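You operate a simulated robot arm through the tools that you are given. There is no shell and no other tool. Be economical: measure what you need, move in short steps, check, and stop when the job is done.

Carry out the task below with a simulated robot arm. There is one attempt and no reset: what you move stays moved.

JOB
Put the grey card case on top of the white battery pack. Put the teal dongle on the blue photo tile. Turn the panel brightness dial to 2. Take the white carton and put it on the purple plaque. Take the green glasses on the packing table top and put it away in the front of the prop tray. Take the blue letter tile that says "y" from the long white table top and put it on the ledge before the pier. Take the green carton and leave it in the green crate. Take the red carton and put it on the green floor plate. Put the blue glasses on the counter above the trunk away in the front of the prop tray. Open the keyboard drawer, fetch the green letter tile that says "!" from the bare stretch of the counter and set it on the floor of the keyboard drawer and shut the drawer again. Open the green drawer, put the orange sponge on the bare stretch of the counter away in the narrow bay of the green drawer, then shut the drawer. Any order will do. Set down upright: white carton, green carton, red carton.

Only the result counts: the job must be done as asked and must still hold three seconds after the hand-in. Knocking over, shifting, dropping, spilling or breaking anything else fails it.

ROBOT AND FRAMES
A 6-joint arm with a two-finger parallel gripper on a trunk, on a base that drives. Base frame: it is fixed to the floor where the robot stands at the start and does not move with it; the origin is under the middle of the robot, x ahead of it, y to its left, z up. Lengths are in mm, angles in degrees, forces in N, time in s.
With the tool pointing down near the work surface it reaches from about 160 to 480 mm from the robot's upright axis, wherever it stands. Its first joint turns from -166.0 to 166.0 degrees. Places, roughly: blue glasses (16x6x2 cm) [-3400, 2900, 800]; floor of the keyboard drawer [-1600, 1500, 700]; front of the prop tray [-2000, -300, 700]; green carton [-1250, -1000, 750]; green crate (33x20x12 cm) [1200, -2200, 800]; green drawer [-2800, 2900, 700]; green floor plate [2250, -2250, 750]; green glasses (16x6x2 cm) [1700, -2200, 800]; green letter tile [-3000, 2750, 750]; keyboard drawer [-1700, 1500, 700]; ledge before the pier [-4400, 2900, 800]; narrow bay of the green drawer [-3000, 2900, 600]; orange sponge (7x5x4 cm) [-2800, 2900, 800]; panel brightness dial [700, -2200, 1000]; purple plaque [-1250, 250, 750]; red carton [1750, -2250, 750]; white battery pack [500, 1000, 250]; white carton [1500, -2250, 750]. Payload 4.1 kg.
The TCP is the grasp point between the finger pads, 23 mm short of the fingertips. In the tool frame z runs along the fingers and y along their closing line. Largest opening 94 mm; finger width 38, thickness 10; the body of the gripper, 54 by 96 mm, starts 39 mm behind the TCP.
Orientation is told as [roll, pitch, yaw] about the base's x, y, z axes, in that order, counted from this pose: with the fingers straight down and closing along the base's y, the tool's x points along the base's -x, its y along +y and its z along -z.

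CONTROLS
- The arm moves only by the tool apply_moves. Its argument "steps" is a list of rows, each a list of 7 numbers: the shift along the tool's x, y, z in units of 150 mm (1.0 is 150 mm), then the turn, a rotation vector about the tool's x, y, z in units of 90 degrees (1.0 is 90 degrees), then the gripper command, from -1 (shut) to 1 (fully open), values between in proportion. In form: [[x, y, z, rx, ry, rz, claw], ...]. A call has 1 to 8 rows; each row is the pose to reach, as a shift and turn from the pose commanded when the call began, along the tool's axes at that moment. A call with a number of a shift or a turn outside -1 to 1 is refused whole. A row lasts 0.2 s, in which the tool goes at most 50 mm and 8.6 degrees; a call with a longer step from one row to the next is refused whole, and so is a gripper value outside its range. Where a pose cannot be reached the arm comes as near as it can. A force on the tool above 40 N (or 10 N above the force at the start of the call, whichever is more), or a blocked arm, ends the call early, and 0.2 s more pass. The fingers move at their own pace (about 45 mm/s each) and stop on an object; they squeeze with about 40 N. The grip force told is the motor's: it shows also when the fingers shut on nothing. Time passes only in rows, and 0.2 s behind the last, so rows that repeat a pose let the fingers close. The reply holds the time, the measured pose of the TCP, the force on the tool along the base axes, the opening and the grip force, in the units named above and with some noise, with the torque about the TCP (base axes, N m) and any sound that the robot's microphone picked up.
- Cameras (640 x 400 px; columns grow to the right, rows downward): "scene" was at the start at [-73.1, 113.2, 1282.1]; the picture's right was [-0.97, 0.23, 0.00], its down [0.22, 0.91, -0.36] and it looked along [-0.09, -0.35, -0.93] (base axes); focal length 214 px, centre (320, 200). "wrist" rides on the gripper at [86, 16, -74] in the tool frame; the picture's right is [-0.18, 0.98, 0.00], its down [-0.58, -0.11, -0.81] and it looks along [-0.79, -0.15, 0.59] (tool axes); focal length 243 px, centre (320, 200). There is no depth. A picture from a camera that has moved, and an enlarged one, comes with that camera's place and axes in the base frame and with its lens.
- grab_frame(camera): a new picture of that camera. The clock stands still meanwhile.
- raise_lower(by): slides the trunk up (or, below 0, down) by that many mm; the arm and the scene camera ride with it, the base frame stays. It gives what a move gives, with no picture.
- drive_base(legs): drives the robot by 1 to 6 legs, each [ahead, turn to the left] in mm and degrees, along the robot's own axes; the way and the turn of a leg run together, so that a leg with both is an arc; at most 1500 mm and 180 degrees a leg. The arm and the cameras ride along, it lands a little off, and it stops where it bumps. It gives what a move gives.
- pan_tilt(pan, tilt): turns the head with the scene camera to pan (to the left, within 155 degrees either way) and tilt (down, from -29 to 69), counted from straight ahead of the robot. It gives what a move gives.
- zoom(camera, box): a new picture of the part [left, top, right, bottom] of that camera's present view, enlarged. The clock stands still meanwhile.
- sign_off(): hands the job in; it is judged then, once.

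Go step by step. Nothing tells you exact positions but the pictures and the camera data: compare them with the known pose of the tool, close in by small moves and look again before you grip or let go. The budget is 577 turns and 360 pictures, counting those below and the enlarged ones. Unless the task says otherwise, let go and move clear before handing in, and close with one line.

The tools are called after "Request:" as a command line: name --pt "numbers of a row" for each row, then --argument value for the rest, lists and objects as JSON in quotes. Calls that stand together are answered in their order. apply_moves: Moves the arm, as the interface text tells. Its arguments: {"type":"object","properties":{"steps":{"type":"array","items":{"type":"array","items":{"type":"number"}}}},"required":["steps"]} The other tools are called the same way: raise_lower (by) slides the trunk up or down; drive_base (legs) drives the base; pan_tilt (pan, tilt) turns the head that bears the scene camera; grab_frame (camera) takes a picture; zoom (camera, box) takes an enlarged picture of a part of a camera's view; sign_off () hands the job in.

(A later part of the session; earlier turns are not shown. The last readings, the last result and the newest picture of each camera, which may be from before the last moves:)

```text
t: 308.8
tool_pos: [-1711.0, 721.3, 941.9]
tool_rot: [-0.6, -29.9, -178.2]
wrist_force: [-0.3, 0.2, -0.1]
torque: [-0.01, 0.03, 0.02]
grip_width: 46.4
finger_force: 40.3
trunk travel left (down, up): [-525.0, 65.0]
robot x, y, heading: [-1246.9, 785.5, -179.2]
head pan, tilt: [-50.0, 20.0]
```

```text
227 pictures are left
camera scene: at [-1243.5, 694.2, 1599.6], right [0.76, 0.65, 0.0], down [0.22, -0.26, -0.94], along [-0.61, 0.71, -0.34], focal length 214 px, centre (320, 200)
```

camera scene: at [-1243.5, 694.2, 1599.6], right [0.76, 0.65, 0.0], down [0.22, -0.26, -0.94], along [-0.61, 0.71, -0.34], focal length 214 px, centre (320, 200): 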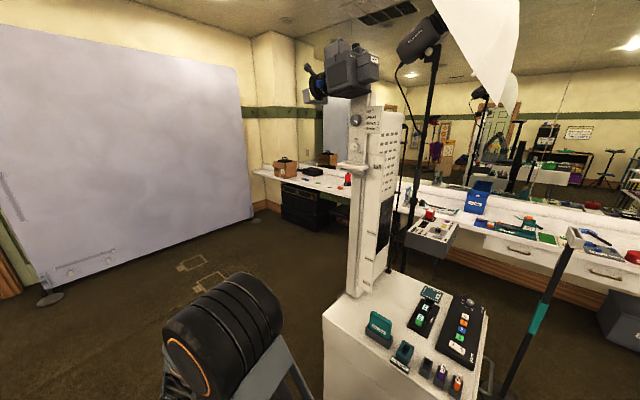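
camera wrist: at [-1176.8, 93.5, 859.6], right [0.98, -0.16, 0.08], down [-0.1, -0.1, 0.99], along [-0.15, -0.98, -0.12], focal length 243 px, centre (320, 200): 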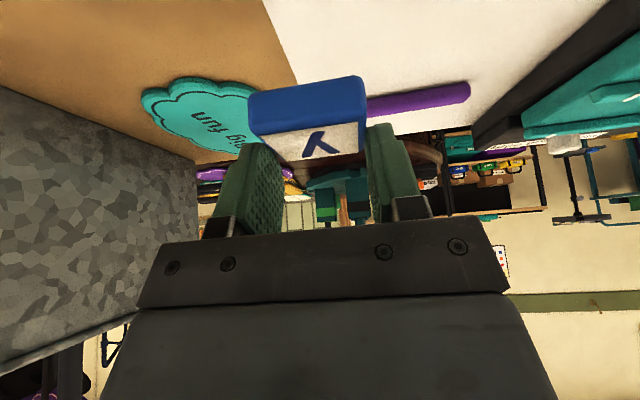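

Request:
zoom --camera "scene" --box '[240, 140, 380, 240]'

Request:
pan_tilt --pan -15 --tilt 25

Request:
zoom --camera "scene" --box '[350, 110, 610, 260]'

Request:
pan_tilt --pan 25 --tilt 40

Request:
grab_frame --camera "scene"

```text
4.00 times, centred on (310, 190) of scene
camera zoom: at [-1243.5, 694.2, 1599.6], right [0.76, 0.65, 0.0], down [0.22, -0.26, -0.94], along [-0.61, 0.71, -0.34], focal length 858 px, centre (360, 240)
```

zoom: 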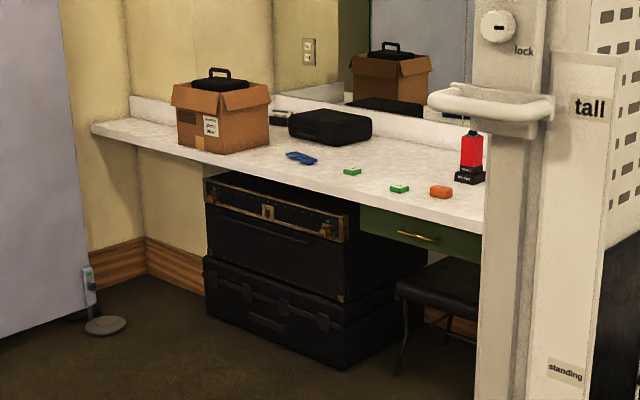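

```text
t: 309.8
tool_pos: [-1709.5, 720.8, 942.3]
tool_rot: [-0.7, -29.8, -178.1]
wrist_force: [0.3, -0.5, -1.8]
torque: [0.01, -0.01, 0.02]
grip_width: 46.7
finger_force: 39.3
trunk travel left (down, up): [-525.0, 65.0]
robot x, y, heading: [-1242.7, 787.0, -179.0]
head pan, tilt: [-15.0, 25.0]
```

```text
2.46 times, centred on (480, 185) of scene
camera zoom: at [-1271.9, 646.5, 1591.6], right [0.25, 0.97, 0.0], down [0.41, -0.1, -0.91], along [-0.88, 0.22, -0.42], focal length 528 px, centre (-74, 237)
```

zoom: 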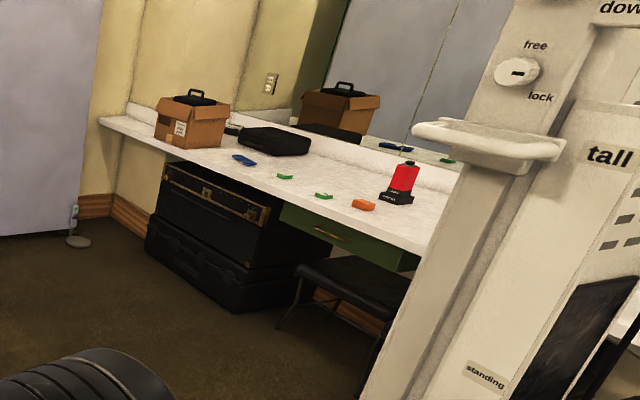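

```text
t: 310.9
tool_pos: [-1711.3, 721.5, 941.5]
tool_rot: [-0.6, -29.8, -178.1]
wrist_force: [1.1, 0.7, 0.1]
torque: [-0.03, 0.0, -0.02]
grip_width: 46.8
finger_force: 40.5
trunk travel left (down, up): [-525.0, 65.0]
robot x, y, heading: [-1241.2, 789.4, -179.1]
head pan, tilt: [25.0, 40.0]
```

```text
224 pictures are left
camera scene: at [-1259.2, 586.9, 1568.3], right [-0.43, 0.9, 0.0], down [0.58, 0.28, -0.77], along [-0.69, -0.33, -0.64], focal length 214 px, centre (320, 200)
```

scene: 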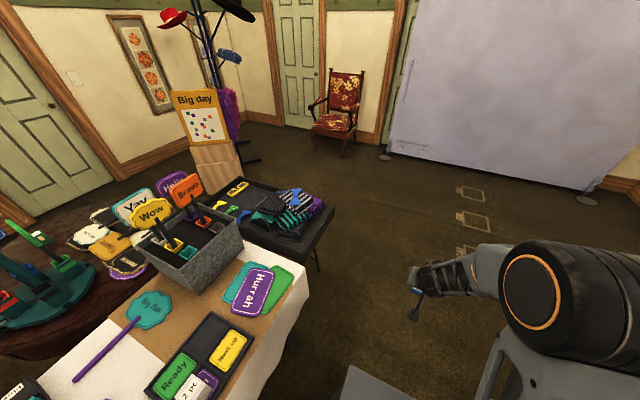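

The ledge is the counter's left end beyond the brown box, around (-4220,2830). I'll drive there in stages.

Request:
drive_base --legs '[[900, 0], [0, -31], [1400, 0], [400, 0], [0, -35]]'

Request:
pan_tilt --pan 0 --tilt 30

Request:
grab_frame --camera "scene"

```text
t: 327.6
tool_pos: [-3941.4, 2131.2, 941.8]
tool_rot: [-0.7, -29.8, 114.1]
wrist_force: [0.0, 0.5, -0.8]
torque: [0.03, 0.01, -0.01]
grip_width: 46.3
finger_force: 40.2
trunk travel left (down, up): [-525.0, 65.0]
robot x, y, heading: [-3704.9, 1727.9, 113.1]
head pan, tilt: [25.0, 40.0]
```

```text
t: 328.5
tool_pos: [-3942.4, 2130.5, 940.6]
tool_rot: [-0.7, -29.8, 114.2]
wrist_force: [-0.1, -0.3, 0.9]
torque: [0.02, -0.01, 0.02]
grip_width: 46.3
finger_force: 39.9
trunk travel left (down, up): [-525.0, 65.0]
robot x, y, heading: [-3699.8, 1725.4, 112.8]
head pan, tilt: [0.0, 30.0]
```

```text
223 pictures are left
camera scene: at [-3869.1, 1688.7, 1583.5], right [0.92, 0.39, 0.0], down [0.2, -0.46, -0.87], along [-0.34, 0.8, -0.5], focal length 214 px, centre (320, 200)
```

scene: 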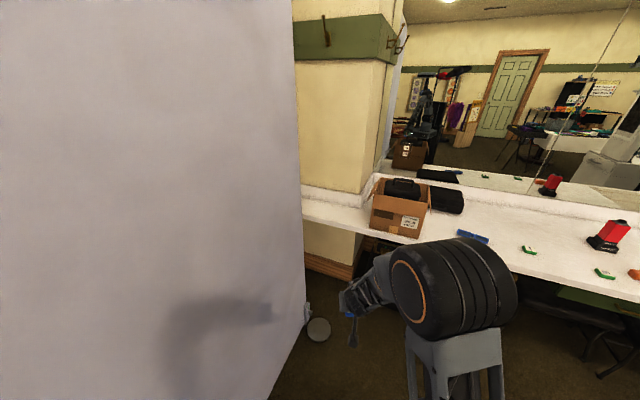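

Request:
drive_base --legs '[[0, -3], [480, 0]]'

Request:
pan_tilt --pan 10 --tilt 45

Request:
grab_frame --camera "scene"

Request:
grab_frame --camera "wrist"

```text
t: 331.8
tool_pos: [-4084.6, 2606.1, 940.9]
tool_rot: [-0.7, -29.8, 110.9]
wrist_force: [0.0, 0.0, 0.1]
torque: [0.0, 0.02, 0.03]
grip_width: 46.4
finger_force: 40.6
trunk travel left (down, up): [-525.0, 65.0]
robot x, y, heading: [-3871.6, 2186.4, 109.8]
head pan, tilt: [0.0, 30.0]
```

```text
t: 332.6
tool_pos: [-4086.6, 2607.1, 941.2]
tool_rot: [-0.7, -29.8, 110.8]
wrist_force: [-0.1, 0.3, -0.4]
torque: [0.02, 0.03, 0.0]
grip_width: 46.3
finger_force: 39.6
trunk travel left (down, up): [-525.0, 65.0]
robot x, y, heading: [-3870.7, 2184.8, 109.6]
head pan, tilt: [10.0, 45.0]
```

```text
222 pictures are left
camera scene: at [-4047.8, 2147.3, 1561.0], right [0.87, 0.49, 0.0], down [0.35, -0.61, -0.71], along [-0.35, 0.61, -0.71], focal length 214 px, centre (320, 200)
```

scene: 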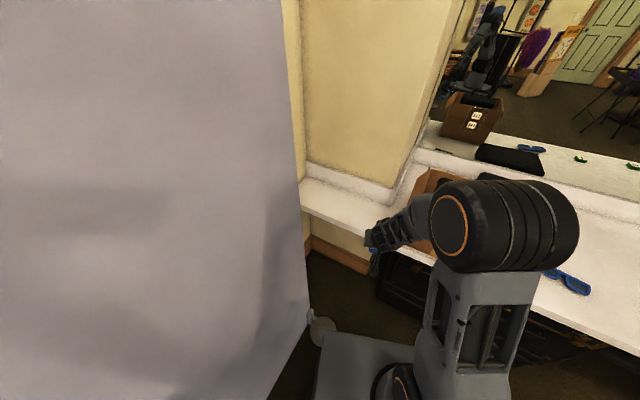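

```text
221 pictures are left
camera wrist: at [-4061.2, 2496.4, 963.6], right [-0.98, -0.19, 0.08], down [0.06, 0.13, 0.99], along [-0.2, 0.97, -0.12], focal length 243 px, centre (320, 200)
```

wrist: 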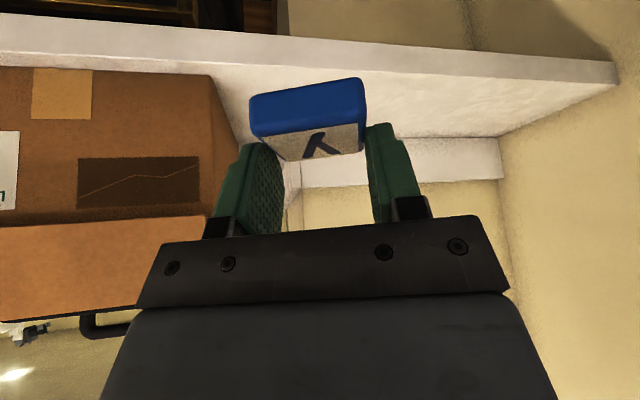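

The counter top is at about z≈833, front edge y≈2680, with a free stretch x -4440…-4030. I'll square up, shift the tool to the left, then move in.

Request:
drive_base --legs '[[0, -19.5]]'

Request:
apply_moves --pt "0.1 0.2 -0.1 0 0 0 -0.3" --pt "0.15 0.45 -0.15 0 0 0 -0.3" --pt "0.2 0.7 -0.2 0 0 0 -0.3" --pt "0.25 0.95 -0.25 0 0 0 -0.3"

Request:
apply_moves --pt "0 0.25 0 0 0 0 -0.3" --pt "0 0.5 0 0 0 0 -0.3" --pt "0 0.75 0 0 0 0 -0.3"

Request:
grab_frame --camera "wrist"

```text
t: 334.1
tool_pos: [-3935.1, 2653.3, 942.1]
tool_rot: [-0.7, -29.8, 91.5]
wrist_force: [0.0, 0.6, -0.7]
torque: [-0.01, 0.01, 0.0]
grip_width: 46.3
finger_force: 40.2
trunk travel left (down, up): [-525.0, 65.0]
robot x, y, heading: [-3866.6, 2188.9, 90.5]
head pan, tilt: [10.0, 45.0]
```

```text
t: 335.1
tool_pos: [-4078.3, 2598.5, 953.5]
tool_rot: [-0.7, -29.8, 91.4]
wrist_force: [0.2, 0.3, -0.3]
torque: [0.02, 0.01, -0.03]
grip_width: 46.5
finger_force: 39.9
trunk travel left (down, up): [-525.0, 65.0]
robot x, y, heading: [-3869.6, 2189.0, 90.3]
head pan, tilt: [10.0, 45.0]
```

```text
t: 335.9
tool_pos: [-4190.4, 2596.8, 952.7]
tool_rot: [-0.7, -29.8, 91.5]
wrist_force: [-0.9, -0.4, 0.5]
torque: [0.0, -0.02, 0.0]
grip_width: 46.3
finger_force: 39.9
trunk travel left (down, up): [-525.0, 65.0]
robot x, y, heading: [-3872.6, 2187.0, 90.5]
head pan, tilt: [10.0, 45.0]
```

```text
220 pictures are left
camera wrist: at [-4204.7, 2485.2, 975.7], right [-0.99, 0.14, 0.08], down [0.1, 0.11, 0.99], along [0.13, 0.98, -0.12], focal length 243 px, centre (320, 200)
```

wrist: 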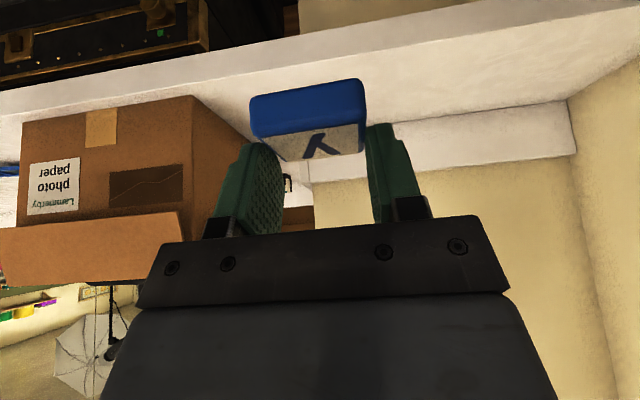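

Request:
drive_base --legs '[[165, 0]]'

Request:
apply_moves --pt "-0.08 0 0.1 0 0 0 -0.3" --pt "-0.05 0 0.25 0 0 0 -0.3" --pt "0 0 0.4 0 0 0 -0.3"

Request:
grab_frame --camera "wrist"

Request:
grab_frame --camera "scene"

```text
t: 337.3
tool_pos: [-4192.9, 2765.4, 953.6]
tool_rot: [-0.7, -29.8, 91.4]
wrist_force: [-0.6, -1.0, -0.2]
torque: [0.03, 0.03, 0.03]
grip_width: 46.4
finger_force: 40.2
trunk travel left (down, up): [-525.0, 65.0]
robot x, y, heading: [-3871.8, 2357.2, 90.5]
head pan, tilt: [10.0, 45.0]
```

```text
t: 338.1
tool_pos: [-4191.5, 2796.0, 900.5]
tool_rot: [-0.8, -29.8, 91.5]
wrist_force: [-0.9, -0.2, 0.4]
torque: [0.0, -0.01, -0.02]
grip_width: 46.7
finger_force: 39.6
trunk travel left (down, up): [-525.0, 65.0]
robot x, y, heading: [-3875.0, 2356.6, 90.3]
head pan, tilt: [10.0, 45.0]
```

```text
219 pictures are left
camera wrist: at [-4204.9, 2684.4, 923.0], right [-0.99, 0.14, 0.08], down [0.1, 0.11, 0.99], along [0.13, 0.98, -0.12], focal length 243 px, centre (320, 200)
```

wrist: 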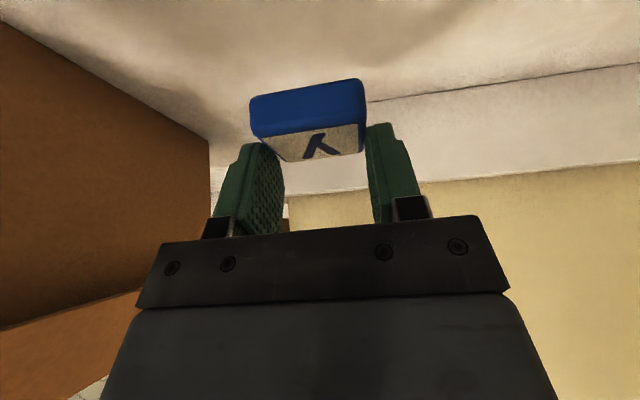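

```text
218 pictures are left
camera scene: at [-4053.2, 2375.5, 1561.0], right [0.98, 0.18, 0.0], down [0.13, -0.7, -0.71], along [-0.13, 0.7, -0.71], focal length 214 px, centre (320, 200)
```

scene: 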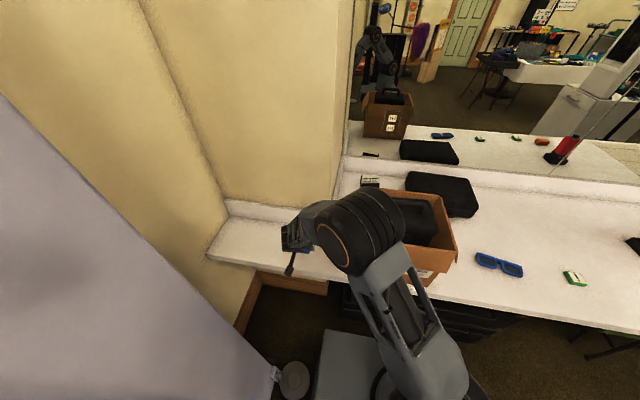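

Request:
apply_moves --pt "0.04 0 0.07 0 0 0 -0.3" --pt "0.083 0 0.144 0 0 0 -0.3"

Request:
apply_moves --pt "0.01 0 0.0173 0 0 0 -0.3" --pt "0.02 0 0.0346 0 0 0 -0.3" --pt "0.02 0 0.0346 0 0 0 -0.3"

Request:
grab_frame --camera "wrist"

```text
t: 338.7
tool_pos: [-4189.9, 2796.3, 877.3]
tool_rot: [-0.8, -29.8, 91.4]
wrist_force: [-0.7, 0.3, 0.4]
torque: [0.0, -0.02, -0.01]
grip_width: 46.4
finger_force: 40.3
trunk travel left (down, up): [-525.0, 65.0]
robot x, y, heading: [-3876.1, 2356.6, 90.3]
head pan, tilt: [10.0, 45.0]
```

```text
t: 339.5
tool_pos: [-4190.7, 2795.0, 870.5]
tool_rot: [-0.7, -29.8, 91.5]
wrist_force: [0.0, 0.9, -1.4]
torque: [0.0, -0.01, 0.0]
grip_width: 46.4
finger_force: 40.2
trunk travel left (down, up): [-525.0, 65.0]
robot x, y, heading: [-3872.8, 2355.1, 90.4]
head pan, tilt: [10.0, 45.0]
```

```text
217 pictures are left
camera wrist: at [-4204.5, 2683.2, 892.9], right [-0.99, 0.14, 0.08], down [0.1, 0.11, 0.99], along [0.13, 0.98, -0.12], focal length 243 px, centre (320, 200)
```

wrist: 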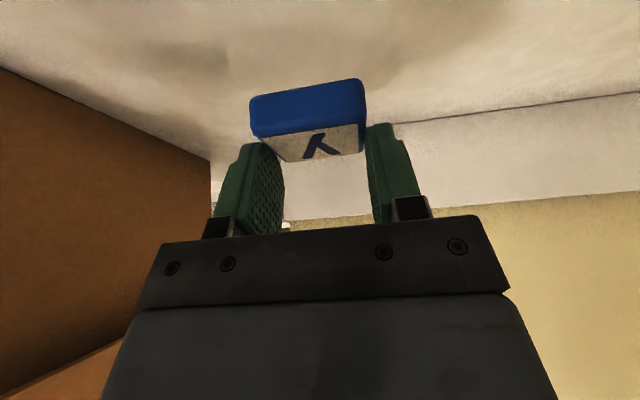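

The counter is lower than I estimated, so I'll continue down.

Request:
apply_moves --pt "0.08 0 0.14 0 0 0 -0.3" --pt "0.167 0 0.289 0 0 0 -0.3"

Request:
grab_frame --camera "wrist"

Request:
grab_frame --camera "scene"

```text
t: 340.1
tool_pos: [-4189.7, 2793.2, 822.2]
tool_rot: [-0.5, -29.8, 91.4]
wrist_force: [-0.1, -0.1, -0.6]
torque: [-0.02, -0.01, -0.01]
grip_width: 46.3
finger_force: 39.7
trunk travel left (down, up): [-525.0, 65.0]
robot x, y, heading: [-3873.7, 2355.8, 90.7]
head pan, tilt: [10.0, 45.0]
```

```text
216 pictures are left
camera wrist: at [-4204.1, 2681.1, 844.0], right [-0.99, 0.14, 0.08], down [0.1, 0.11, 0.99], along [0.13, 0.98, -0.12], focal length 243 px, centre (320, 200)
```

wrist: 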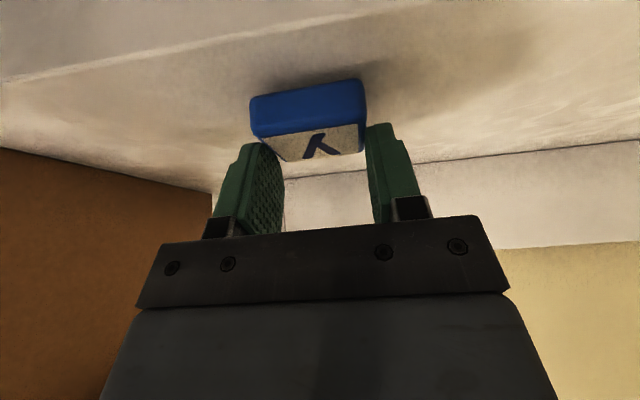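

```text
215 pictures are left
camera scene: at [-4053.3, 2375.6, 1561.0], right [0.98, 0.18, 0.0], down [0.13, -0.7, -0.71], along [-0.13, 0.7, -0.71], focal length 214 px, centre (320, 200)
```

scene: 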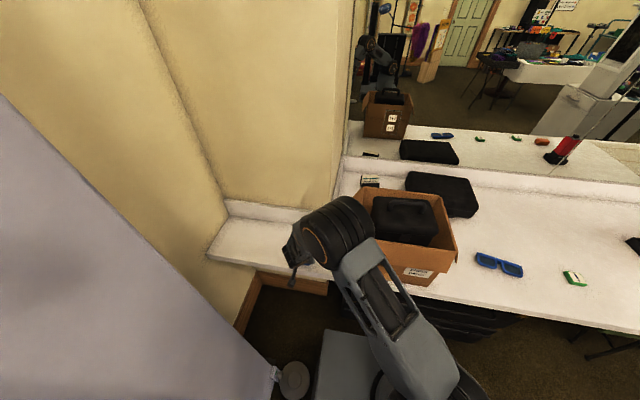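

The tile would hang over the edge here, so I'll drive a further 95 mm forward.

Request:
drive_base --legs '[[95, 0]]'

Request:
grab_frame --camera "wrist"

Request:
grab_frame --camera "scene"

```text
t: 341.2
tool_pos: [-4190.9, 2887.2, 820.1]
tool_rot: [-0.7, -29.8, 91.6]
wrist_force: [0.7, -0.3, -0.4]
torque: [0.02, -0.02, -0.01]
grip_width: 46.5
finger_force: 40.2
trunk travel left (down, up): [-525.0, 65.0]
robot x, y, heading: [-3875.9, 2450.4, 90.7]
head pan, tilt: [10.0, 45.0]
```

```text
214 pictures are left
camera wrist: at [-4205.0, 2774.7, 843.9], right [-0.99, 0.14, 0.08], down [0.1, 0.11, 0.99], along [0.13, 0.98, -0.12], focal length 243 px, centre (320, 200)
```

wrist: 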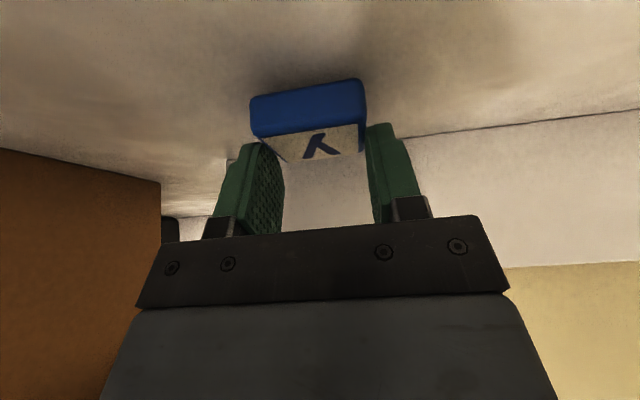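

```text
213 pictures are left
camera scene: at [-4054.0, 2469.7, 1560.9], right [0.98, 0.18, 0.0], down [0.13, -0.7, -0.71], along [-0.13, 0.69, -0.71], focal length 214 px, centre (320, 200)
```

scene: 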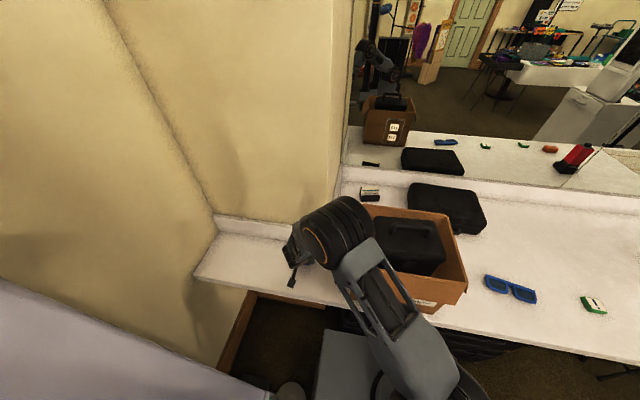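

Request:
apply_moves --pt "0.04 0 0.07 0 0 0 -0.3" --pt "0.083 0 0.144 0 0 0 -0.3"

Request:
grab_frame --camera "wrist"

```text
t: 341.8
tool_pos: [-4193.6, 2889.6, 809.7]
tool_rot: [-0.1, -30.8, 91.3]
wrist_force: [0.0, 0.5, 21.9]
torque: [-0.36, -0.04, -0.04]
grip_width: 46.7
finger_force: 40.1
trunk travel left (down, up): [-525.0, 65.0]
robot x, y, heading: [-3872.1, 2449.8, 90.4]
head pan, tilt: [10.0, 45.0]
stopped in row 2: the force on the tool passed its limit (the readings are from after the stop); the commanded pose is now the measured one
```

```text
212 pictures are left
camera wrist: at [-4207.7, 2777.0, 830.0], right [-0.99, 0.14, 0.09], down [0.11, 0.09, 0.99], along [0.13, 0.99, -0.1], focal length 243 px, centre (320, 200)
```

wrist: 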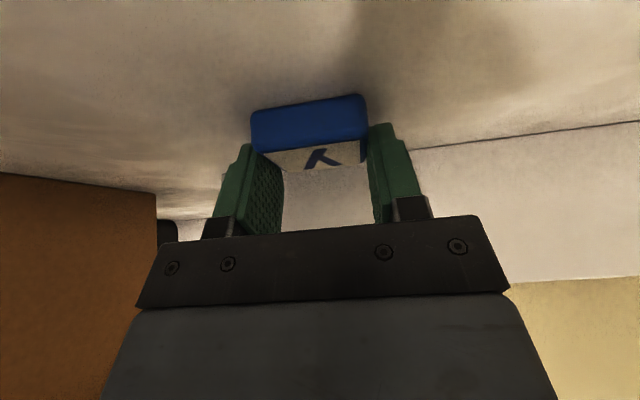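

Contact; the tile is down on the ledge. I'll release and lift away.

Request:
apply_moves --pt "-0.005 0 -0.01 0 0 0 -0.3" --pt "-0.005 0 -0.01 0 0 0 0.1" --pt "-0.005 0 -0.01 0 0 0 0.3" --pt "-0.05 0 -0.1 0 0 0 0.3" --pt "-0.12 0 -0.25 0 0 0 0.3" --pt "-0.1 0 -0.5 0 0 0 0.3" --pt "-0.05 0 -0.75 0 0 0 0.3"

Request:
grab_frame --camera "wrist"

Request:
zoom --camera "scene" --box '[220, 200, 340, 320]'

```text
t: 343.4
tool_pos: [-4192.2, 2838.0, 905.8]
tool_rot: [-0.3, -30.5, 91.5]
wrist_force: [0.3, 0.5, -0.7]
torque: [-0.03, -0.02, -0.03]
grip_width: 60.9
finger_force: 0.2
trunk travel left (down, up): [-525.0, 65.0]
robot x, y, heading: [-3874.0, 2450.6, 90.7]
head pan, tilt: [10.0, 45.0]
```

```text
211 pictures are left
camera wrist: at [-4205.6, 2725.5, 927.3], right [-0.99, 0.14, 0.09], down [0.1, 0.1, 0.99], along [0.13, 0.99, -0.11], focal length 243 px, centre (320, 200)
```

wrist: 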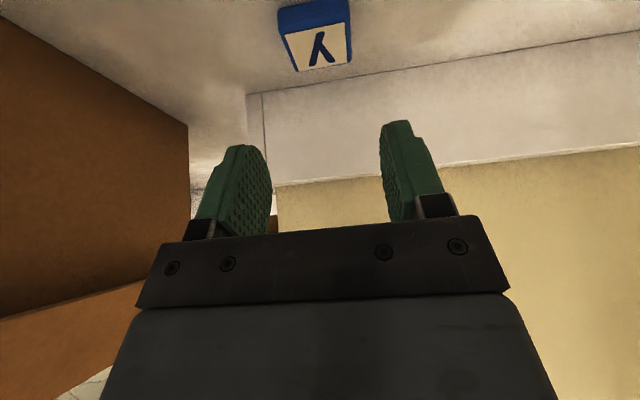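

```text
3.33 times, centred on (280, 260) of scene
camera zoom: at [-4053.6, 2468.7, 1560.9], right [0.98, 0.18, 0.0], down [0.13, -0.69, -0.71], along [-0.13, 0.7, -0.71], focal length 715 px, centre (453, 0)
```

zoom: 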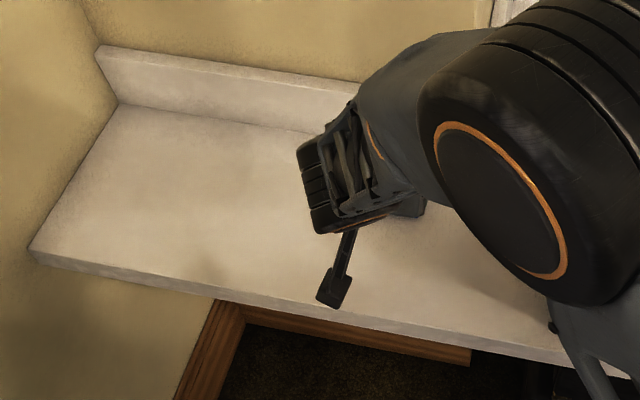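

The "y" tile is on the ledge. I'll straighten and stow the arm, back out and move to the counter by the green drawer.

Request:
apply_moves --pt "0 -0.2 -0.15 0 0.08 0 0.3" --pt "0 -0.4 -0.3 0 0.16 0 0.3" --pt "0 -0.6 -0.5 0 0.25 0 0.3" --pt "0 -0.8 -0.7 0 0.333 0 0.3"

Request:
drive_base --legs '[[-300, 0], [0, -90.5], [900, 0]]'

Request:
pan_tilt --pan 80 --tilt 40

Request:
grab_frame --camera "scene"

```text
t: 344.4
tool_pos: [-4076.6, 2788.0, 997.6]
tool_rot: [-0.2, -0.3, 91.3]
wrist_force: [0.1, -0.5, -0.1]
torque: [-0.02, -0.01, 0.0]
grip_width: 61.0
finger_force: 0.0
trunk travel left (down, up): [-525.0, 65.0]
robot x, y, heading: [-3871.4, 2448.0, 90.6]
head pan, tilt: [10.0, 45.0]
```

```text
t: 354.5
tool_pos: [-2657.2, 2417.5, 997.6]
tool_rot: [-0.3, -0.4, 4.2]
wrist_force: [0.5, -0.7, 0.2]
torque: [-0.02, 0.0, -0.01]
grip_width: 61.2
finger_force: 0.1
trunk travel left (down, up): [-525.0, 65.0]
robot x, y, heading: [-2981.6, 2195.2, 3.4]
head pan, tilt: [10.0, 45.0]
```

```text
t: 355.9
tool_pos: [-2656.4, 2417.0, 998.2]
tool_rot: [-0.3, -0.5, 4.2]
wrist_force: [-0.4, -0.3, -0.2]
torque: [-0.01, -0.02, 0.03]
grip_width: 61.4
finger_force: 0.0
trunk travel left (down, up): [-525.0, 65.0]
robot x, y, heading: [-2986.4, 2198.4, 3.3]
head pan, tilt: [80.0, 40.0]
```

```text
209 pictures are left
camera scene: at [-3045.0, 2445.1, 1568.2], right [0.99, -0.11, 0.0], down [-0.07, -0.64, -0.77], along [0.09, 0.76, -0.64], focal length 214 px, centre (320, 200)
```

scene: 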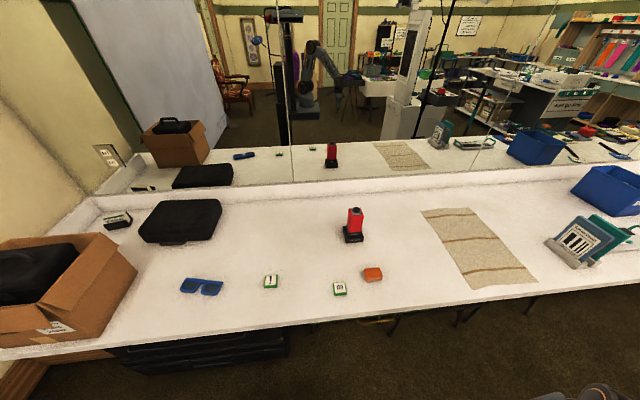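

Request:
zoom --camera "scene" --box '[170, 240, 410, 360]'

Request:
pan_tilt --pan 90 --tilt 65

Request:
grab_frame --camera "scene"

```text
2.67 times, centred on (290, 300) of scene
camera zoom: at [-3045.0, 2445.1, 1568.2], right [0.99, -0.11, 0.0], down [-0.07, -0.64, -0.77], along [0.09, 0.76, -0.64], focal length 572 px, centre (400, -67)
```

zoom: 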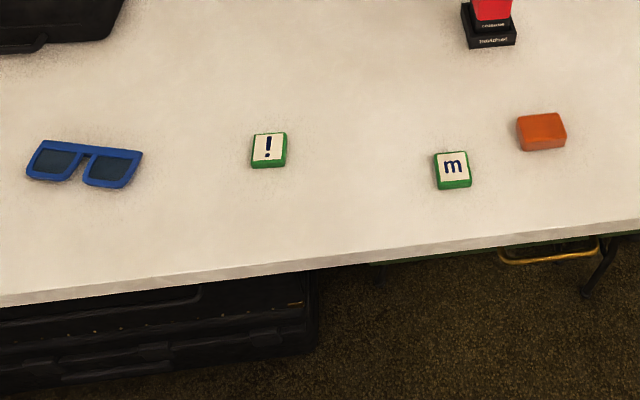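

```text
t: 356.8
tool_pos: [-2657.1, 2418.2, 998.8]
tool_rot: [-0.3, -0.4, 4.2]
wrist_force: [-0.7, -1.5, 1.2]
torque: [0.02, -0.01, 0.0]
grip_width: 61.3
finger_force: 0.2
trunk travel left (down, up): [-525.0, 65.0]
robot x, y, heading: [-2983.9, 2197.9, 3.3]
head pan, tilt: [90.0, 65.0]
```

```text
207 pictures are left
camera scene: at [-3058.3, 2421.2, 1536.0], right [1.0, 0.06, 0.0], down [0.06, -0.9, -0.42], along [-0.03, 0.42, -0.91], focal length 214 px, centre (320, 200)
```

scene: 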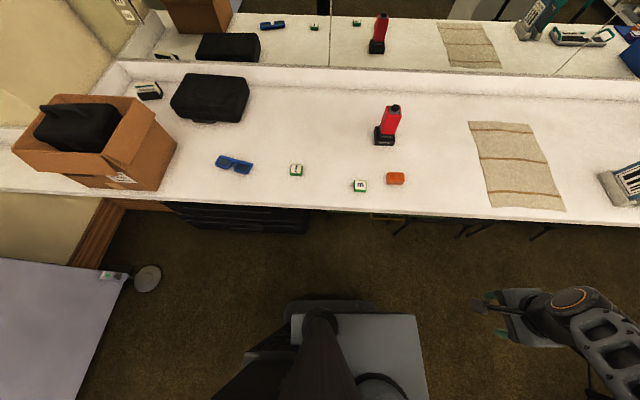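

Now I see everything: sponge (-2781,2879), "!" tile (-3183,2903), blue glasses (-3443,2910), and the drawer's brass handle at about (-2793,2740). I'll drive in front of the green drawer.

Request:
drive_base --legs '[[190, 0], [0, 86.5]]'

Request:
raise_lower --by -200

Request:
pan_tilt --pan -10 --tilt 45

Request:
grab_frame --camera "scene"

Request:
grab_frame --camera "wrist"

```text
t: 362.0
tool_pos: [-2998.9, 2549.9, 999.0]
tool_rot: [-0.3, -0.4, 90.3]
wrist_force: [-0.3, 0.2, -0.2]
torque: [0.01, 0.02, -0.01]
grip_width: 61.1
finger_force: 0.0
trunk travel left (down, up): [-525.0, 65.0]
robot x, y, heading: [-2797.2, 2209.1, 89.5]
head pan, tilt: [90.0, 65.0]
```

```text
t: 364.1
tool_pos: [-2997.5, 2550.6, 797.1]
tool_rot: [-0.3, -0.4, 90.2]
wrist_force: [-0.2, 0.5, -0.4]
torque: [0.02, -0.05, -0.02]
grip_width: 61.3
finger_force: 0.1
trunk travel left (down, up): [-325.0, 265.0]
robot x, y, heading: [-2798.9, 2207.2, 89.6]
head pan, tilt: [90.0, 65.0]
```

```text
t: 365.9
tool_pos: [-2999.0, 2550.5, 797.7]
tool_rot: [-0.3, -0.4, 90.4]
wrist_force: [-0.8, -0.2, 0.4]
torque: [0.01, -0.01, -0.02]
grip_width: 61.4
finger_force: 0.0
trunk travel left (down, up): [-325.0, 265.0]
robot x, y, heading: [-2800.8, 2206.6, 89.8]
head pan, tilt: [-10.0, 45.0]
```

```text
206 pictures are left
camera scene: at [-2952.7, 2230.6, 1361.0], right [0.98, -0.18, 0.0], down [-0.13, -0.7, -0.71], along [0.13, 0.7, -0.71], focal length 214 px, centre (320, 200)
```

scene: 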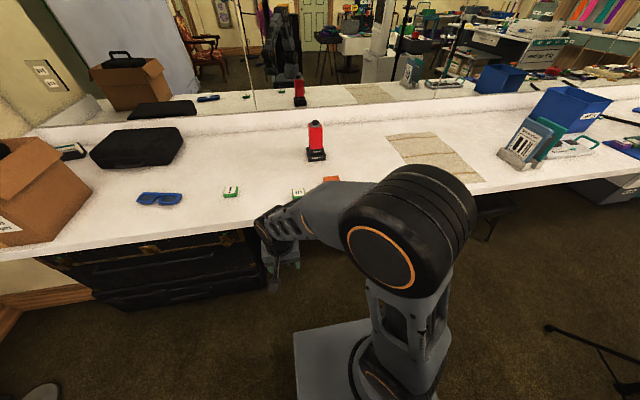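

```text
205 pictures are left
camera wrist: at [-3014.0, 2463.3, 872.7], right [-0.98, 0.18, 0.0], down [0.1, 0.58, 0.81], along [0.15, 0.8, -0.58], focal length 243 px, centre (320, 200)
```

wrist: 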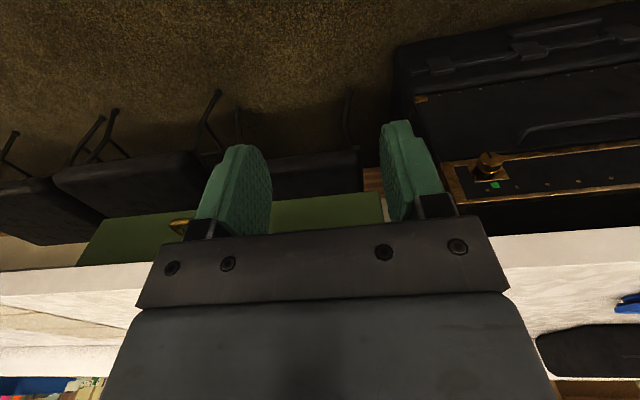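

I'll grip the bar horizontally with the fingers closing vertically. First I'll back off, then rotate the tool to point forward.

Request:
drive_base --legs '[[-120, 0]]'

Request:
apply_moves --pt "-0.092 -0.085 0.032 -0.048 -0.048 0.048 0.3" --pt "-0.183 -0.17 0.064 -0.096 -0.096 0.096 0.3" --pt "-0.275 -0.255 0.096 -0.144 -0.144 0.144 0.3" --pt "-0.367 -0.34 0.128 -0.1925 -0.1925 0.1925 0.3" --pt "-0.458 -0.425 0.16 -0.24 -0.24 0.24 0.3" --pt "-0.55 -0.51 0.193 -0.289 -0.289 0.289 0.3" --pt "-0.64 -0.595 0.225 -0.337 -0.337 0.337 0.3" --pt "-0.733 -0.68 0.257 -0.385 -0.385 0.385 0.3"

Request:
apply_moves --pt "-0.107 -0.048 0.054 -0.048 -0.048 0.048 0.3" --pt "-0.214 -0.096 0.109 -0.096 -0.096 0.096 0.3" --pt "-0.321 -0.144 0.163 -0.144 -0.144 0.144 0.3" --pt "-0.428 -0.191 0.218 -0.1925 -0.1925 0.1925 0.3" --pt "-0.535 -0.239 0.272 -0.24 -0.24 0.24 0.3" --pt "-0.642 -0.287 0.327 -0.289 -0.289 0.289 0.3" --pt "-0.749 -0.335 0.381 -0.337 -0.337 0.337 0.3" --pt "-0.856 -0.383 0.436 -0.385 -0.385 0.385 0.3"

Request:
grab_frame --camera "wrist"

Request:
grab_frame --camera "scene"

```text
t: 367.2
tool_pos: [-2999.8, 2425.8, 798.3]
tool_rot: [-0.3, -0.5, 90.4]
wrist_force: [-0.1, -0.2, -0.3]
torque: [0.02, -0.02, 0.0]
grip_width: 61.0
finger_force: 0.0
trunk travel left (down, up): [-325.0, 265.0]
robot x, y, heading: [-2801.1, 2083.3, 89.6]
head pan, tilt: [-10.0, 45.0]
```

```text
t: 369.0
tool_pos: [-2897.8, 2535.0, 760.1]
tool_rot: [45.1, -20.0, 45.3]
wrist_force: [0.1, -0.1, 0.6]
torque: [-0.02, 0.02, 0.05]
grip_width: 61.2
finger_force: 0.0
out of reach, approached as far as the arm can: row 5, 6
trunk travel left (down, up): [-325.0, 265.0]
robot x, y, heading: [-2800.0, 2081.9, 89.8]
head pan, tilt: [-10.0, 45.0]
```

```text
t: 370.8
tool_pos: [-2729.8, 2636.8, 722.0]
tool_rot: [90.5, -0.2, 2.3]
wrist_force: [-1.3, 0.2, -0.5]
torque: [-0.04, 0.0, -0.01]
grip_width: 61.3
finger_force: 0.1
out of reach, approached as far as the arm can: row 5, 6, 7, 8
trunk travel left (down, up): [-325.0, 265.0]
robot x, y, heading: [-2805.8, 2082.3, 89.6]
head pan, tilt: [-10.0, 45.0]
```

```text
204 pictures are left
camera wrist: at [-2813.6, 2558.8, 738.6], right [0.18, 0.0, 0.98], down [0.61, -0.78, -0.11], along [0.77, 0.62, -0.14], focal length 243 px, centre (320, 200)
```

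wrist: 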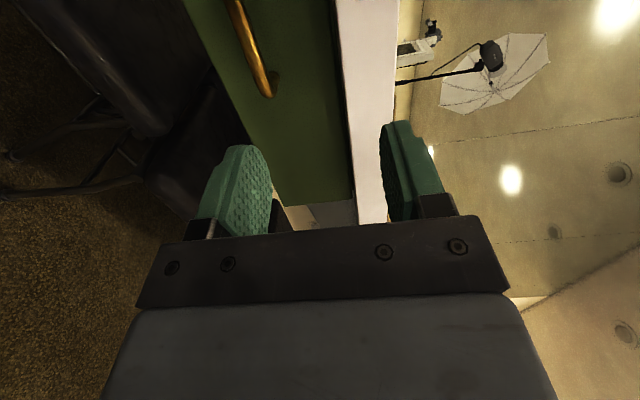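

```text
203 pictures are left
camera scene: at [-2953.6, 2106.3, 1361.0], right [0.98, -0.18, 0.0], down [-0.13, -0.7, -0.71], along [0.13, 0.7, -0.71], focal length 214 px, centre (320, 200)
```

scene: 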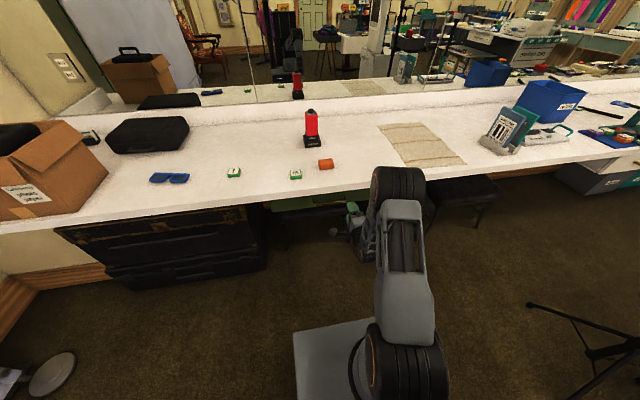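

The tool now points forward; the brass bar is at about z≈683, y≈2745. I'll align with its middle.

Request:
apply_moves --pt "0.13 -0.08 0.05 0 0 0 0.0" --pt "0.27 -0.17 0.1 0 0 0 -0.1" --pt "0.4 -0.253 0.13 0 0 0 -0.1"

Request:
grab_frame --camera "wrist"

```text
t: 371.6
tool_pos: [-2730.9, 2644.1, 688.0]
tool_rot: [90.4, -0.2, 2.5]
wrist_force: [0.3, 0.5, 0.4]
torque: [-0.07, 0.02, 0.02]
grip_width: 42.1
finger_force: 0.1
out of reach, approached as far as the arm can: row 1, 2, 3
trunk travel left (down, up): [-325.0, 265.0]
robot x, y, heading: [-2800.9, 2085.2, 89.4]
head pan, tilt: [-10.0, 45.0]
```

```text
202 pictures are left
camera wrist: at [-2813.3, 2565.9, 704.4], right [0.18, 0.0, 0.98], down [0.62, -0.78, -0.11], along [0.77, 0.63, -0.14], focal length 243 px, centre (320, 200)
```

wrist: 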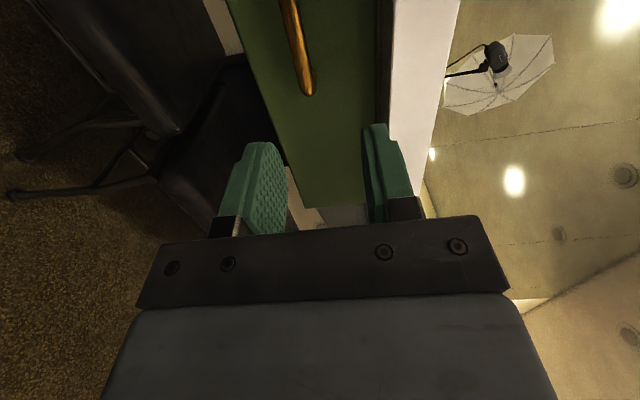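

Request:
drive_base --legs '[[-60, 0]]'

Request:
apply_moves --pt "0.05 0 0.2 0 0 0 -0.1" --pt "0.15 0 0.4 0 0 0 -0.1" --pt "0.27 0 0.55 0 0 0 -0.1" --pt "0.4 0 0.6 0 0 0 -0.1"

Request:
grab_frame --camera "wrist"

```text
t: 372.5
tool_pos: [-2732.8, 2582.6, 689.2]
tool_rot: [90.3, -0.3, 2.7]
wrist_force: [-0.3, -0.8, 0.1]
torque: [0.02, -0.01, 0.02]
grip_width: 42.5
finger_force: 0.0
trunk travel left (down, up): [-325.0, 265.0]
robot x, y, heading: [-2802.3, 2022.0, 89.9]
head pan, tilt: [-10.0, 45.0]
```

```text
t: 373.5
tool_pos: [-2742.6, 2671.3, 690.3]
tool_rot: [90.3, -0.4, 5.3]
wrist_force: [0.2, 0.6, 0.0]
torque: [-0.04, -0.03, -0.01]
grip_width: 42.2
finger_force: 0.0
out of reach, approached as far as the arm can: row 1, 2, 3, 4
trunk travel left (down, up): [-325.0, 265.0]
robot x, y, heading: [-2800.8, 2021.9, 89.8]
head pan, tilt: [-10.0, 45.0]
```

```text
201 pictures are left
camera wrist: at [-2821.7, 2587.9, 706.4], right [0.18, 0.01, 0.98], down [0.65, -0.75, -0.11], along [0.74, 0.66, -0.14], focal length 243 px, centre (320, 200)
```

wrist: 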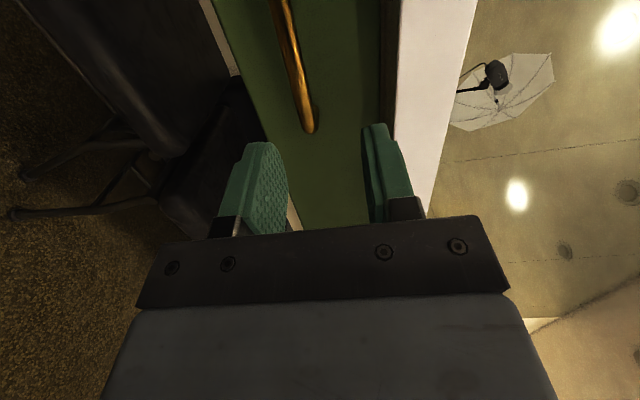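

The wrist offset prevents moving further left, so I'll shift the base about 60 mm to the left instead.

Request:
drive_base --legs '[[-200, 0], [0, 15], [215, 0], [0, -15]]'

Request:
grab_frame --camera "wrist"

```text
t: 378.2
tool_pos: [-2790.5, 2676.1, 690.4]
tool_rot: [90.3, -0.3, 4.6]
wrist_force: [0.0, -0.5, -0.2]
torque: [0.02, 0.03, 0.0]
grip_width: 42.2
finger_force: 0.0
trunk travel left (down, up): [-325.0, 265.0]
robot x, y, heading: [-2854.1, 2028.3, 89.0]
head pan, tilt: [-10.0, 45.0]
```

```text
200 pictures are left
camera wrist: at [-2870.5, 2595.1, 706.7], right [0.18, 0.01, 0.98], down [0.65, -0.76, -0.11], along [0.74, 0.65, -0.14], focal length 243 px, centre (320, 200)
```

wrist: 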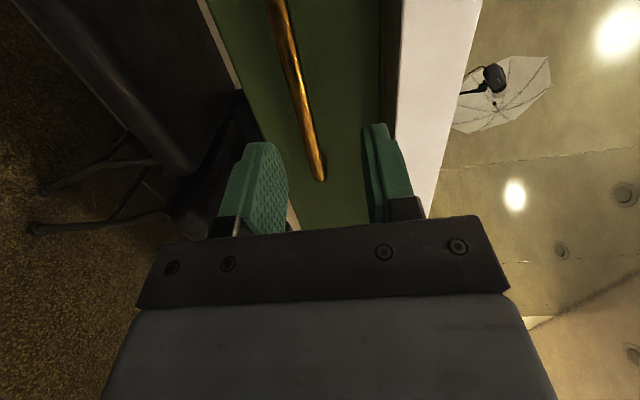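

The bar is at y≈2750, z≈677. I'll lower 13 mm, move in and close on it.

Request:
apply_moves --pt "0 -0.087 0.1 0 0 0 -0.1" --pt "0 -0.087 0.3 0 0 0 -0.1"

Request:
grab_frame --camera "wrist"

```text
t: 378.8
tool_pos: [-2792.1, 2722.0, 680.2]
tool_rot: [90.3, -0.3, 5.2]
wrist_force: [0.5, 0.0, -0.2]
torque: [0.0, 0.0, -0.01]
grip_width: 42.4
finger_force: 0.1
trunk travel left (down, up): [-325.0, 265.0]
robot x, y, heading: [-2851.2, 2027.6, 89.5]
head pan, tilt: [-10.0, 45.0]
```

```text
199 pictures are left
camera wrist: at [-2871.4, 2638.3, 695.8], right [0.18, 0.01, 0.98], down [0.65, -0.75, -0.11], along [0.74, 0.66, -0.14], focal length 243 px, centre (320, 200)
```

wrist: 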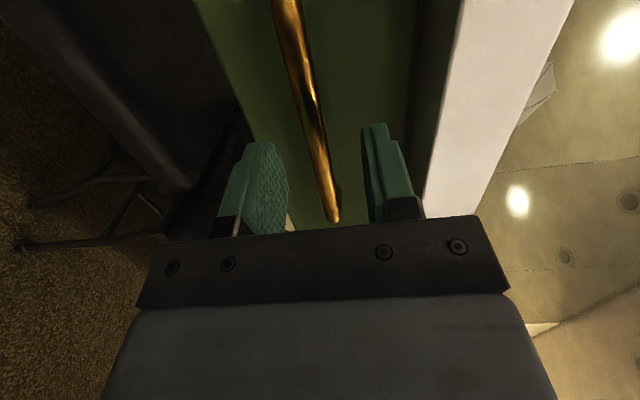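

Request:
apply_moves --pt "0 0 0.12 0 0 0 -0.1" --pt "0 0 0.12 0 0 0 -0.6" --pt "0 0 0.12 0 0 0 -1" --pt "0 0 0.12 0 0 0 -1" --pt "0 0 0.12 0 0 0 -1"

Request:
grab_frame --camera "wrist"

```text
t: 380.0
tool_pos: [-2792.4, 2738.1, 677.7]
tool_rot: [90.1, -0.2, 5.3]
wrist_force: [-0.7, -0.4, -5.0]
torque: [-0.05, 0.91, -0.06]
grip_width: 11.5
finger_force: 44.9
out of reach, approached as far as the arm can: row 1, 2
trunk travel left (down, up): [-325.0, 265.0]
robot x, y, heading: [-2857.8, 2029.5, 89.1]
head pan, tilt: [-10.0, 45.0]
```

```text
198 pictures are left
camera wrist: at [-2872.2, 2656.3, 694.3], right [0.18, 0.01, 0.98], down [0.65, -0.75, -0.11], along [0.74, 0.66, -0.14], focal length 243 px, centre (320, 200)
```

wrist: 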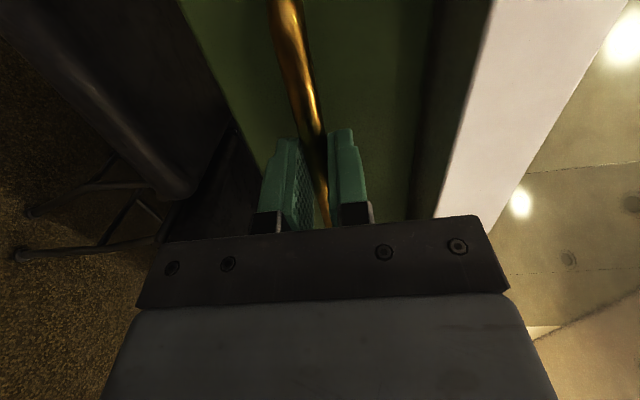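

Gripped the bar. I'll pull by backing the base.

Request:
drive_base --legs '[[-120, 0]]'

Request:
grab_frame --camera "scene"

```text
t: 381.2
tool_pos: [-2792.6, 2619.0, 678.1]
tool_rot: [90.1, -0.1, 5.2]
wrist_force: [26.0, 0.9, -9.2]
torque: [-0.1, 0.32, -0.82]
grip_width: 11.6
finger_force: 45.0
trunk travel left (down, up): [-325.0, 265.0]
robot x, y, heading: [-2858.9, 1908.4, 89.0]
head pan, tilt: [-10.0, 45.0]
```

```text
197 pictures are left
camera scene: at [-3007.5, 1934.4, 1361.2], right [0.98, -0.19, 0.0], down [-0.13, -0.7, -0.71], along [0.13, 0.69, -0.71], focal length 214 px, centre (320, 200)
```

scene: 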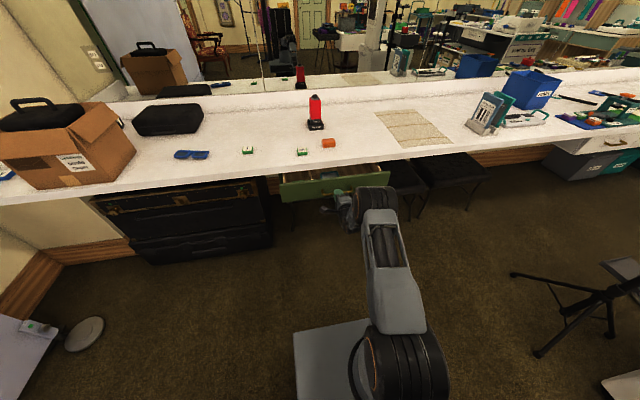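

Request:
drive_base --legs '[[-90, 0]]'

Request:
zoom --camera "scene" --box '[240, 130, 440, 250]'

```text
t: 382.3
tool_pos: [-2792.8, 2525.7, 679.1]
tool_rot: [90.1, 0.0, 5.0]
wrist_force: [26.1, 0.9, -5.4]
torque: [-0.1, 0.18, -0.79]
grip_width: 11.7
finger_force: 44.7
trunk travel left (down, up): [-325.0, 265.0]
robot x, y, heading: [-2859.3, 1819.6, 89.3]
head pan, tilt: [-10.0, 45.0]
```

```text
3.20 times, centred on (340, 190) of scene
camera zoom: at [-3008.8, 1842.4, 1361.2], right [0.98, -0.19, 0.0], down [-0.13, -0.69, -0.71], along [0.13, 0.69, -0.71], focal length 686 px, centre (256, 232)
```

zoom: 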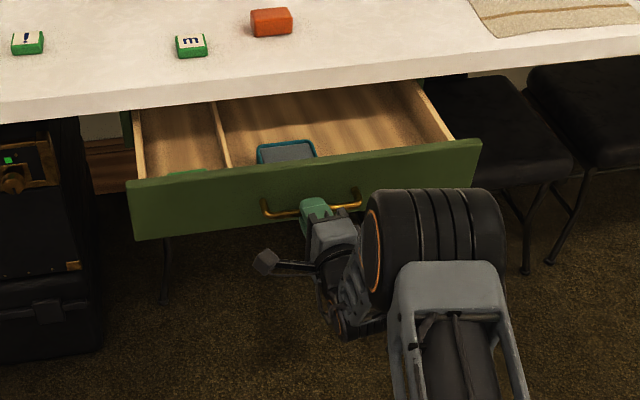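

The drawer opened, with a narrow bay on the left. Opening it less will let me stand closer, so I'll push it back about 70 mm and then let go.

Request:
drive_base --legs '[[65, 0]]'

Request:
apply_moves --pt "0 0 0 0 0 0 -0.5" --pt "0 0 0 0 0 0 0" --pt "0 0 0 0 0 0 0" --pt "0 0 -0.1 0 0 0 0" --pt "0 0 -0.3 0 0 0 0"

Request:
drive_base --legs '[[-60, 0]]'

Request:
zoom --camera "scene" --box '[240, 130, 440, 250]'

```text
t: 383.3
tool_pos: [-2793.5, 2591.6, 678.2]
tool_rot: [90.1, -0.1, 5.1]
wrist_force: [4.7, -0.9, -2.6]
torque: [-0.05, 0.48, 0.5]
grip_width: 11.5
finger_force: 44.4
trunk travel left (down, up): [-325.0, 265.0]
robot x, y, heading: [-2858.5, 1885.4, 89.2]
head pan, tilt: [-10.0, 45.0]
```

```text
t: 384.5
tool_pos: [-2789.6, 2548.4, 676.3]
tool_rot: [90.2, -0.2, 5.1]
wrist_force: [-0.7, -0.5, 0.8]
torque: [0.03, -0.02, 0.01]
grip_width: 47.0
finger_force: 0.1
trunk travel left (down, up): [-325.0, 265.0]
robot x, y, heading: [-2859.0, 1883.0, 89.1]
head pan, tilt: [-10.0, 45.0]
```

```text
t: 385.5
tool_pos: [-2788.9, 2489.3, 677.0]
tool_rot: [90.1, -0.2, 5.0]
wrist_force: [-0.5, 1.0, -1.2]
torque: [0.0, 0.02, 0.0]
grip_width: 47.1
finger_force: 0.1
trunk travel left (down, up): [-325.0, 265.0]
robot x, y, heading: [-2859.3, 1824.7, 89.1]
head pan, tilt: [-10.0, 45.0]
```

```text
3.20 times, centred on (340, 190) of scene
camera zoom: at [-3010.9, 1848.2, 1361.0], right [0.98, -0.19, 0.0], down [-0.13, -0.69, -0.71], along [0.13, 0.69, -0.71], focal length 686 px, centre (256, 232)
```

zoom: 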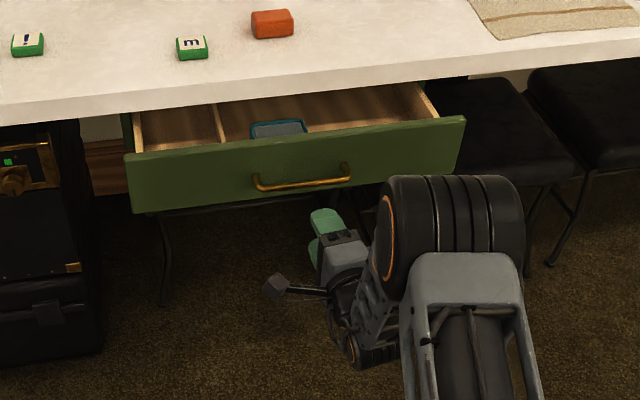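

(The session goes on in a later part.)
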